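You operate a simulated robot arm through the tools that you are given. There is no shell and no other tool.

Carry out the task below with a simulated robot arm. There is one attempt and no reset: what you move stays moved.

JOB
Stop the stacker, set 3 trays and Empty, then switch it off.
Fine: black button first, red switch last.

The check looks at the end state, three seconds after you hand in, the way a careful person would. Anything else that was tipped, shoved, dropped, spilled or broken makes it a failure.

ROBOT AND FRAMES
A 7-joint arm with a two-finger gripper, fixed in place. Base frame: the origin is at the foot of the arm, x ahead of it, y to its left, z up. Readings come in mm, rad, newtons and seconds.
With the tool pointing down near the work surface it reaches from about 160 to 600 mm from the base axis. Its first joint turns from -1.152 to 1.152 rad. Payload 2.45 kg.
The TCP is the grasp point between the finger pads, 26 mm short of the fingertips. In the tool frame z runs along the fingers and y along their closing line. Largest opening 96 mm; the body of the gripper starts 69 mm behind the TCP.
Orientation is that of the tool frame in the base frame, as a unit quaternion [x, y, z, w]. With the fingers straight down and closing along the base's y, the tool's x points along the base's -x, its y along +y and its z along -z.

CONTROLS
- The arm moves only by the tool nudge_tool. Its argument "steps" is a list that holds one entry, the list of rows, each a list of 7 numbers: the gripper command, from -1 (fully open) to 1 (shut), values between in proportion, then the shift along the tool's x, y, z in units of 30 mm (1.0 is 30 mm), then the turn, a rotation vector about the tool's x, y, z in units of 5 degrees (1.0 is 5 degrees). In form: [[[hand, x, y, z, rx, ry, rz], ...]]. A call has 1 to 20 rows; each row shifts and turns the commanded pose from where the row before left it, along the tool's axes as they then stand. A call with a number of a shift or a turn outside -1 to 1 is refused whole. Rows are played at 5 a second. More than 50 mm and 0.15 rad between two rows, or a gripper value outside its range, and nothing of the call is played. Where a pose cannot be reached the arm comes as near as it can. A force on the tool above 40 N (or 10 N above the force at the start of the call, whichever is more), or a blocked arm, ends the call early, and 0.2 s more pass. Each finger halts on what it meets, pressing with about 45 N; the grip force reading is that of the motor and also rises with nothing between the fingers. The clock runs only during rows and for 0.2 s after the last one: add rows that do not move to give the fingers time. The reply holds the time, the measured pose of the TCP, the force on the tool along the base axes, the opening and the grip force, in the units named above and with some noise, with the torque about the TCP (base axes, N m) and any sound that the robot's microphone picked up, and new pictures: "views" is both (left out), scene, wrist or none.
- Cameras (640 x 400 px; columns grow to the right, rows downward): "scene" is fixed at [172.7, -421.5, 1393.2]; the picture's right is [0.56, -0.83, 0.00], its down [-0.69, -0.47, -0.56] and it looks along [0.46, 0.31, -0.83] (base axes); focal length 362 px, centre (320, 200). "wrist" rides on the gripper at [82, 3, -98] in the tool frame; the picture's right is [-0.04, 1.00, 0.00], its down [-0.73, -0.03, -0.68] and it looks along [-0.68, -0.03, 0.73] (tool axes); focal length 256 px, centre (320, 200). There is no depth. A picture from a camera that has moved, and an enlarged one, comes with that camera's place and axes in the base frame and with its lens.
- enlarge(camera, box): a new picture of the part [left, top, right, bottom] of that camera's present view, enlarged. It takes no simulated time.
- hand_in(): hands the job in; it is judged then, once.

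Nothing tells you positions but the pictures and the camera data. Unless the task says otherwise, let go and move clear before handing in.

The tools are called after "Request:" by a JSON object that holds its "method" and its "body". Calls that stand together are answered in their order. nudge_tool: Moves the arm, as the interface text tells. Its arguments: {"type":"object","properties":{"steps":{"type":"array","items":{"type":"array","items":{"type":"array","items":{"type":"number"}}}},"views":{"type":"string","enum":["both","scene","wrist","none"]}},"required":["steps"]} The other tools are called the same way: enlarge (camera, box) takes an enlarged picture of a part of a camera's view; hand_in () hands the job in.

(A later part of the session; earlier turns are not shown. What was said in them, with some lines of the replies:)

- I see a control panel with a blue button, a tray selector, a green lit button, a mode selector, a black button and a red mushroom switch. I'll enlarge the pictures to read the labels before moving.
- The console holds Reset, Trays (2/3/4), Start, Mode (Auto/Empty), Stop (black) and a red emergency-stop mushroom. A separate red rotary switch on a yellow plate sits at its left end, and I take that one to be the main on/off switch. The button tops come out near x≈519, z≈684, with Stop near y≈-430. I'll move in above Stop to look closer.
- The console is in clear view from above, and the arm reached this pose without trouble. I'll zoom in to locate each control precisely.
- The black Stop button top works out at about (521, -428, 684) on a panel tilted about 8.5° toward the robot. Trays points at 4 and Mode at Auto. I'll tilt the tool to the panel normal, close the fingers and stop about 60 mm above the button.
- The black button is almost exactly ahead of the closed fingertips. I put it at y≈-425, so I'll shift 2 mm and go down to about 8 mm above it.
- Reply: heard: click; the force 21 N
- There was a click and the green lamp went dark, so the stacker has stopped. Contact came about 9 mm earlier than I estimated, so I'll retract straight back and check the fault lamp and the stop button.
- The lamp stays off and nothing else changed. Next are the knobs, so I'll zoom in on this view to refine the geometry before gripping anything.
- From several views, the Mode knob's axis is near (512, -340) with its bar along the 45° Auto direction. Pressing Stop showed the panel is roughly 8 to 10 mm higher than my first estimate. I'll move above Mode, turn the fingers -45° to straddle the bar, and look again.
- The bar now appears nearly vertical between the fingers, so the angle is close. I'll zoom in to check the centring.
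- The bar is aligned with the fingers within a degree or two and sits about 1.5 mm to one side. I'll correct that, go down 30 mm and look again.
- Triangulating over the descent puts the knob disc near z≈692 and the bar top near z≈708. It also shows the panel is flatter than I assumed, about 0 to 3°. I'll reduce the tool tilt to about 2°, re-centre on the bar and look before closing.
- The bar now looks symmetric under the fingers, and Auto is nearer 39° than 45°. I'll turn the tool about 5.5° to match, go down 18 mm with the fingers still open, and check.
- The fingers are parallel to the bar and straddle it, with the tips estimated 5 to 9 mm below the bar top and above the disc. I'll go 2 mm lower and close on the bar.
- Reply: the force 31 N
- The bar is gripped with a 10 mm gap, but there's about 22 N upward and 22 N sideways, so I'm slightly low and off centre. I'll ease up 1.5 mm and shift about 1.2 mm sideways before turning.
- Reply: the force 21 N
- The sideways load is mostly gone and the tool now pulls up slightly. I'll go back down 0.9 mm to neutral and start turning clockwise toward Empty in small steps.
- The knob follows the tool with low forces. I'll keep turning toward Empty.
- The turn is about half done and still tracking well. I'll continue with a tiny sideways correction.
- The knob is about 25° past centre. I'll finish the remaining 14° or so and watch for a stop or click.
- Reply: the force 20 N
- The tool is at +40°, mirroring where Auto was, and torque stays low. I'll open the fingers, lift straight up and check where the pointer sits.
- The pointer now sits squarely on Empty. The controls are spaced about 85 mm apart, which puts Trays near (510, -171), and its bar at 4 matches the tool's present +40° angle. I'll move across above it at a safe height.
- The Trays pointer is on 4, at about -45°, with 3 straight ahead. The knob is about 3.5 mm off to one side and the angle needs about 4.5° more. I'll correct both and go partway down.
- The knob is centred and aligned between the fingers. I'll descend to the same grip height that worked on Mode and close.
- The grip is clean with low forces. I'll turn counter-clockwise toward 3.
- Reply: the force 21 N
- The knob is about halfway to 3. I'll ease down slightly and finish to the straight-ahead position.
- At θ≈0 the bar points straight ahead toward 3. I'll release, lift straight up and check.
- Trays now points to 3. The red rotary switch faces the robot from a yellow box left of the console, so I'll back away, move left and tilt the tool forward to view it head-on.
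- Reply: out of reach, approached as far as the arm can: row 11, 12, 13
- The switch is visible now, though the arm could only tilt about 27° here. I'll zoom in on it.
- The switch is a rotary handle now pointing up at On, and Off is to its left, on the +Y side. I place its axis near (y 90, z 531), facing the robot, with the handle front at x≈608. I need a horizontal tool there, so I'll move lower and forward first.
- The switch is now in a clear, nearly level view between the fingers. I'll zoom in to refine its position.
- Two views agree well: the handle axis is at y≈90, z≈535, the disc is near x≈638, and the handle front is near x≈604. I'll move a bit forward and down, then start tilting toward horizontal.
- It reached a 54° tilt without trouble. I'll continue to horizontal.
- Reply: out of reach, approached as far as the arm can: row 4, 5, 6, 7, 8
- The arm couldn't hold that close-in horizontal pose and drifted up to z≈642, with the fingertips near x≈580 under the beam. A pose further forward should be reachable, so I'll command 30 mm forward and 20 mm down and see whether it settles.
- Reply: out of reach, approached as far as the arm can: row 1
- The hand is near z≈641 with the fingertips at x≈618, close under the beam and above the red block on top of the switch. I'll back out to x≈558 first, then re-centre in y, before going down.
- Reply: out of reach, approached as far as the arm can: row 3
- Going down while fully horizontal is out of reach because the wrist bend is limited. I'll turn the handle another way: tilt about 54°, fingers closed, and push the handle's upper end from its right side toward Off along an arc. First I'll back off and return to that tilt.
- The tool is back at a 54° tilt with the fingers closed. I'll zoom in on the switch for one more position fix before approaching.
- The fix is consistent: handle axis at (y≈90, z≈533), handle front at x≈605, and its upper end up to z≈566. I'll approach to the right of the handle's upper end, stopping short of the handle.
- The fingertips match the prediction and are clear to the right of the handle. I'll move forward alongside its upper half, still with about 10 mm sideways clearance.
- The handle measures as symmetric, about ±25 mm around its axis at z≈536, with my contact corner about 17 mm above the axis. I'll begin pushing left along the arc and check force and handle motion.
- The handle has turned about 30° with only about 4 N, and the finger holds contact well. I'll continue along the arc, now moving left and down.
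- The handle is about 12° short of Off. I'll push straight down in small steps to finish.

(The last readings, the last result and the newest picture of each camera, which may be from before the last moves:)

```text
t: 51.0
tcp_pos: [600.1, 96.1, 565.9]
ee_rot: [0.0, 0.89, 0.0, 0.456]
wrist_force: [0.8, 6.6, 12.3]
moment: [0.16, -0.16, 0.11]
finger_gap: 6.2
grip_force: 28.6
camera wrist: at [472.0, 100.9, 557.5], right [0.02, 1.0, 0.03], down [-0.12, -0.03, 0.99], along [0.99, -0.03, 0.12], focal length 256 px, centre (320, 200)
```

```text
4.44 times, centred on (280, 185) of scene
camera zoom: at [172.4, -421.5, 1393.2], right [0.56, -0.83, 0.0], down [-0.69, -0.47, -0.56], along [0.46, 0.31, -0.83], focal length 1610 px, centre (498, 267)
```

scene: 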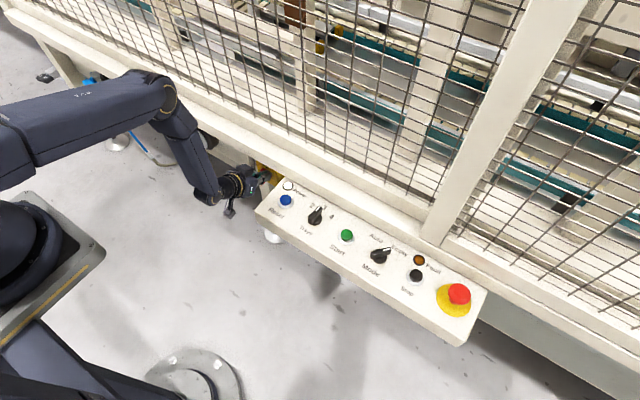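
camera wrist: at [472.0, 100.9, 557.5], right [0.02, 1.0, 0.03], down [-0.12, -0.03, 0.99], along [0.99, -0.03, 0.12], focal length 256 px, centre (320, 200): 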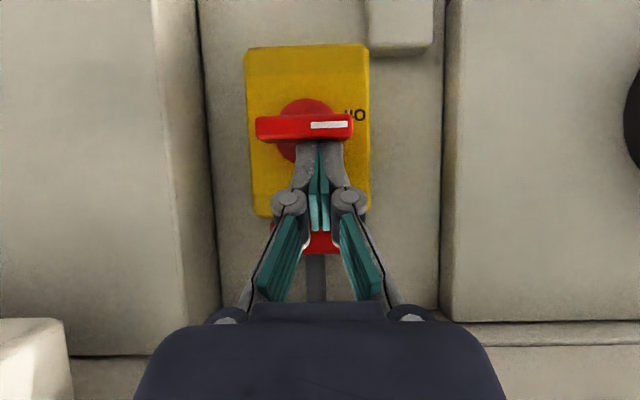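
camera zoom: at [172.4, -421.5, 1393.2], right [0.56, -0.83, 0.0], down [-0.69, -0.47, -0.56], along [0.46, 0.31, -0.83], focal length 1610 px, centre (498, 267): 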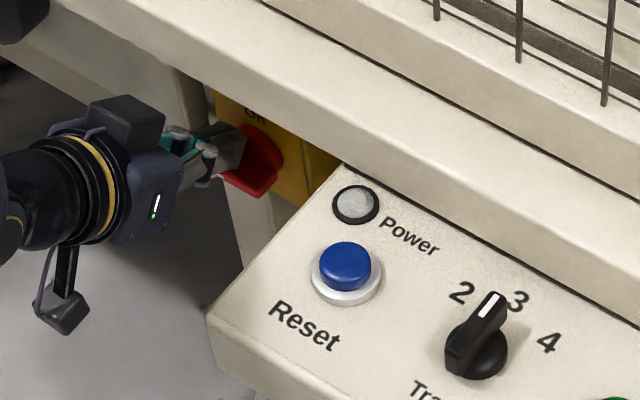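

The handle is level at Off and the Power lamp has gone dark. I'll back away up and out along the tool axis and check all the controls.

Request:
{"method": "nudge_tool", "body": {"steps": [[[1, -0.05, 0, -0.3, 0, 0, 0], [1, 0, 0, -0.6, 0, 0, 0], [1, 0, 0, -0.8, 0, 0, 0], [1, 0, 0, -0.8, 0, 0, 0], [1, 0, 0, -0.6, 0, 0, 0], [1, 0, 0, 0, 0, 0, 0]]], "views": "both"}}

Request:
{"method": "enlarge", "body": {"camera": "wrist", "box": [240, 0, 400, 150]}}

Request:
{"method": "enlarge", "body": {"camera": "scene", "box": [240, 150, 370, 260]}}

Request:
{"method": "enlarge", "body": {"camera": "scene", "box": [350, 220, 500, 350]}}

```text
t: 52.4
tcp_pos: [523.9, 96.5, 623.0]
ee_rot: [0.0, 0.891, 0.0, 0.453]
wrist_force: [0.1, 0.9, -0.6]
moment: [0.01, -0.02, 0.0]
finger_gap: 0.0
grip_force: 28.5
camera wrist: at [396.4, 100.3, 613.5], right [0.02, 1.0, 0.03], down [-0.12, -0.03, 0.99], along [0.99, -0.03, 0.12], focal length 256 px, centre (320, 200)
```

scene: 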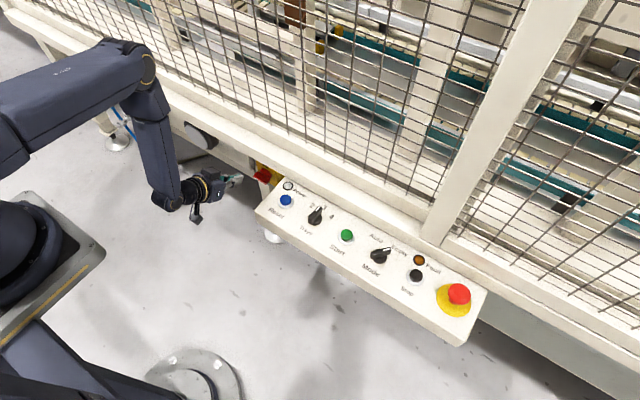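
wrist: 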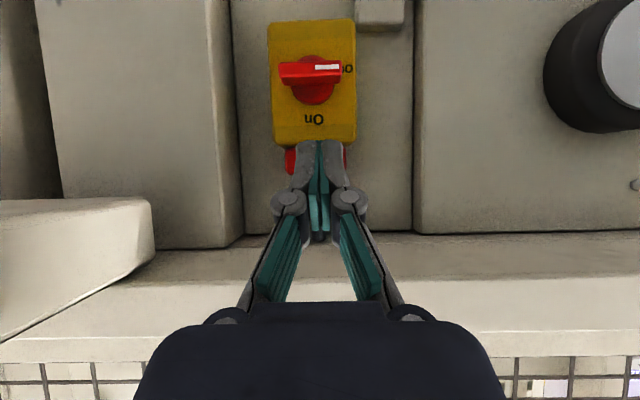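

```text
2.67 times, centred on (320, 75) of wrist
camera zoom: at [396.4, 100.3, 613.5], right [0.02, 1.0, 0.03], down [-0.12, -0.03, 0.99], along [0.99, -0.03, 0.12], focal length 683 px, centre (320, 533)
```

zoom: 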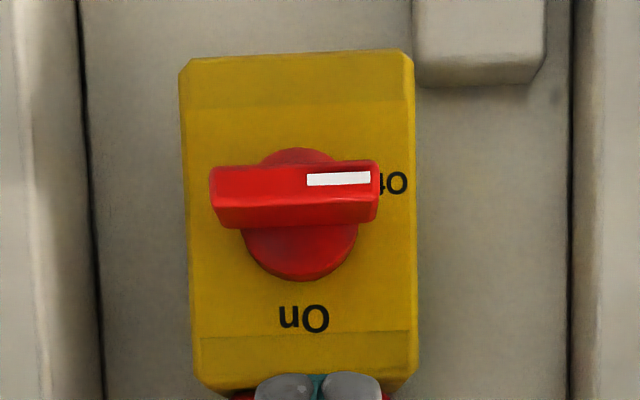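

```text
3.64 times, centred on (305, 205) of scene
camera zoom: at [172.6, -421.5, 1393.2], right [0.56, -0.83, 0.0], down [-0.69, -0.47, -0.56], along [0.46, 0.31, -0.83], focal length 1317 px, centre (374, 182)
```

zoom: 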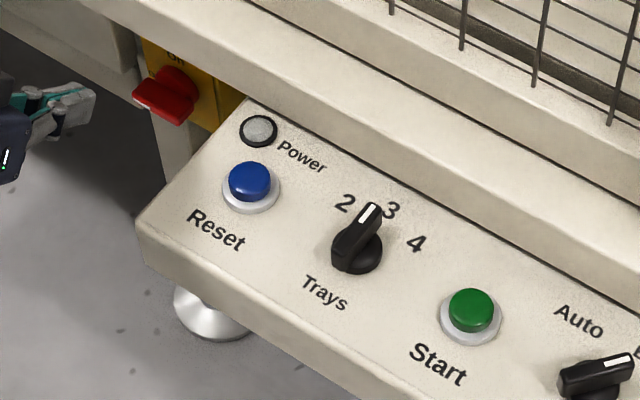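

```text
3.08 times, centred on (425, 285) of scene
camera zoom: at [172.6, -421.5, 1393.2], right [0.56, -0.83, 0.0], down [-0.69, -0.47, -0.56], along [0.46, 0.31, -0.83], focal length 1114 px, centre (-3, -62)
```

zoom: 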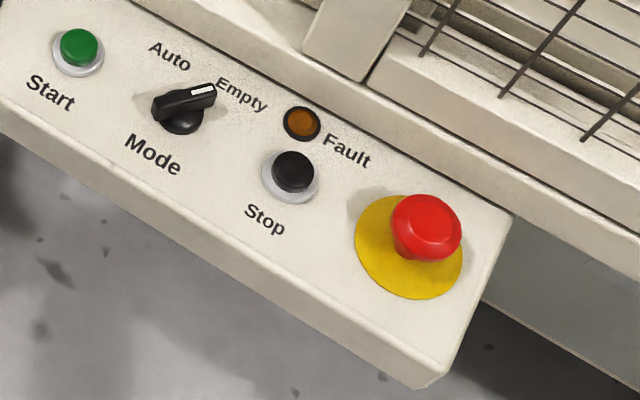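

Stop has been pressed and the Start lamp is off. Trays points at 3, Mode at Empty, the red switch at Off with the Power lamp dark, and the emergency stop is untouched. I'll move a little further clear before handing in.

Request:
{"method": "nudge_tool", "body": {"steps": [[[0, 0, 0, -0.8, 0, 0.5, 0], [-0.25, 0, 0, -0.8, 0, 0.5, 0], [-0.25, 0, 0, -0.8, 0, 0.5, 0], [-0.25, 0, 0, 0, 0, 0, 0]]], "views": "both"}}

```text
t: 53.4
tcp_pos: [468.2, 98.2, 667.6]
ee_rot: [0.0, 0.919, 0.0, 0.395]
wrist_force: [-0.6, -1.0, -0.6]
moment: [-0.01, 0.04, 0.02]
finger_gap: 59.8
grip_force: 0.0
camera wrist: at [341.2, 101.4, 675.1], right [0.03, 1.0, 0.03], down [0.01, -0.03, 1.0], along [1.0, -0.03, -0.01], focal length 256 px, centre (320, 200)
```

scene: 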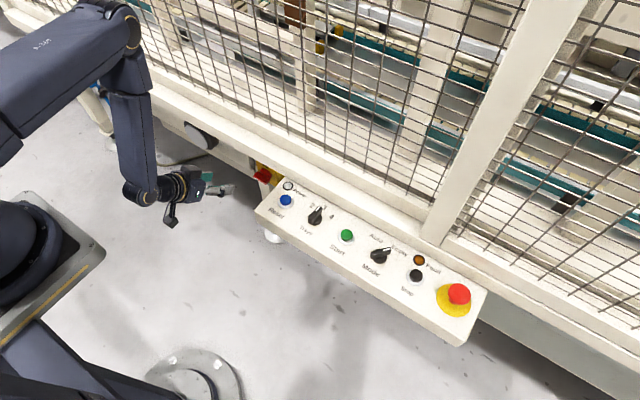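
wrist: 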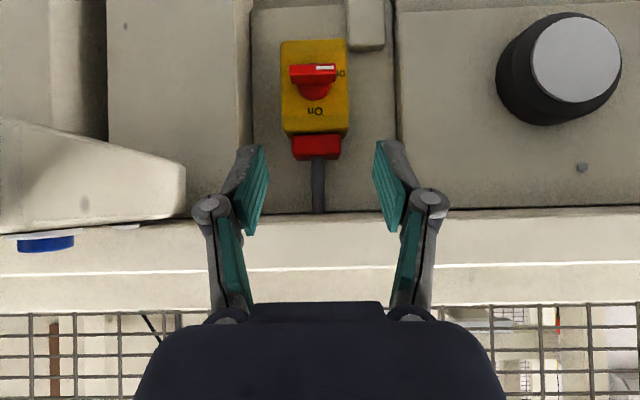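

The arm is clear of everything, the fingers hold nothing and every control is where the job asked. I'm handing in now.

Request:
{"method": "hand_in", "body": {}}

```text
The job is handed in.
```

The stacker is stopped, set to 3 trays and Empty, and switched off; the job is handed in, but no verdict has come back.

1. **Stop:** I pressed the black button first. It clicked, and the green Start lamp went out.
2. **Mode:** I turned the knob from Auto to Empty.
3. **Trays:** I turned the knob from 4 to 3.
4. **Off:** I turned the red switch on the yellow box from On to Off last, and the Power lamp went dark.

I took "red switch" to mean the rotary On/Off switch at the left end of the console. I did not touch the red emergency-stop mushroom on the panel.

I turned the red switch by pushing its handle round with closed fingers, because the arm could not hold a level pose there to grip it. The last pictures showed nothing else moved, and the arm was clear with its fingers empty when I handed in.
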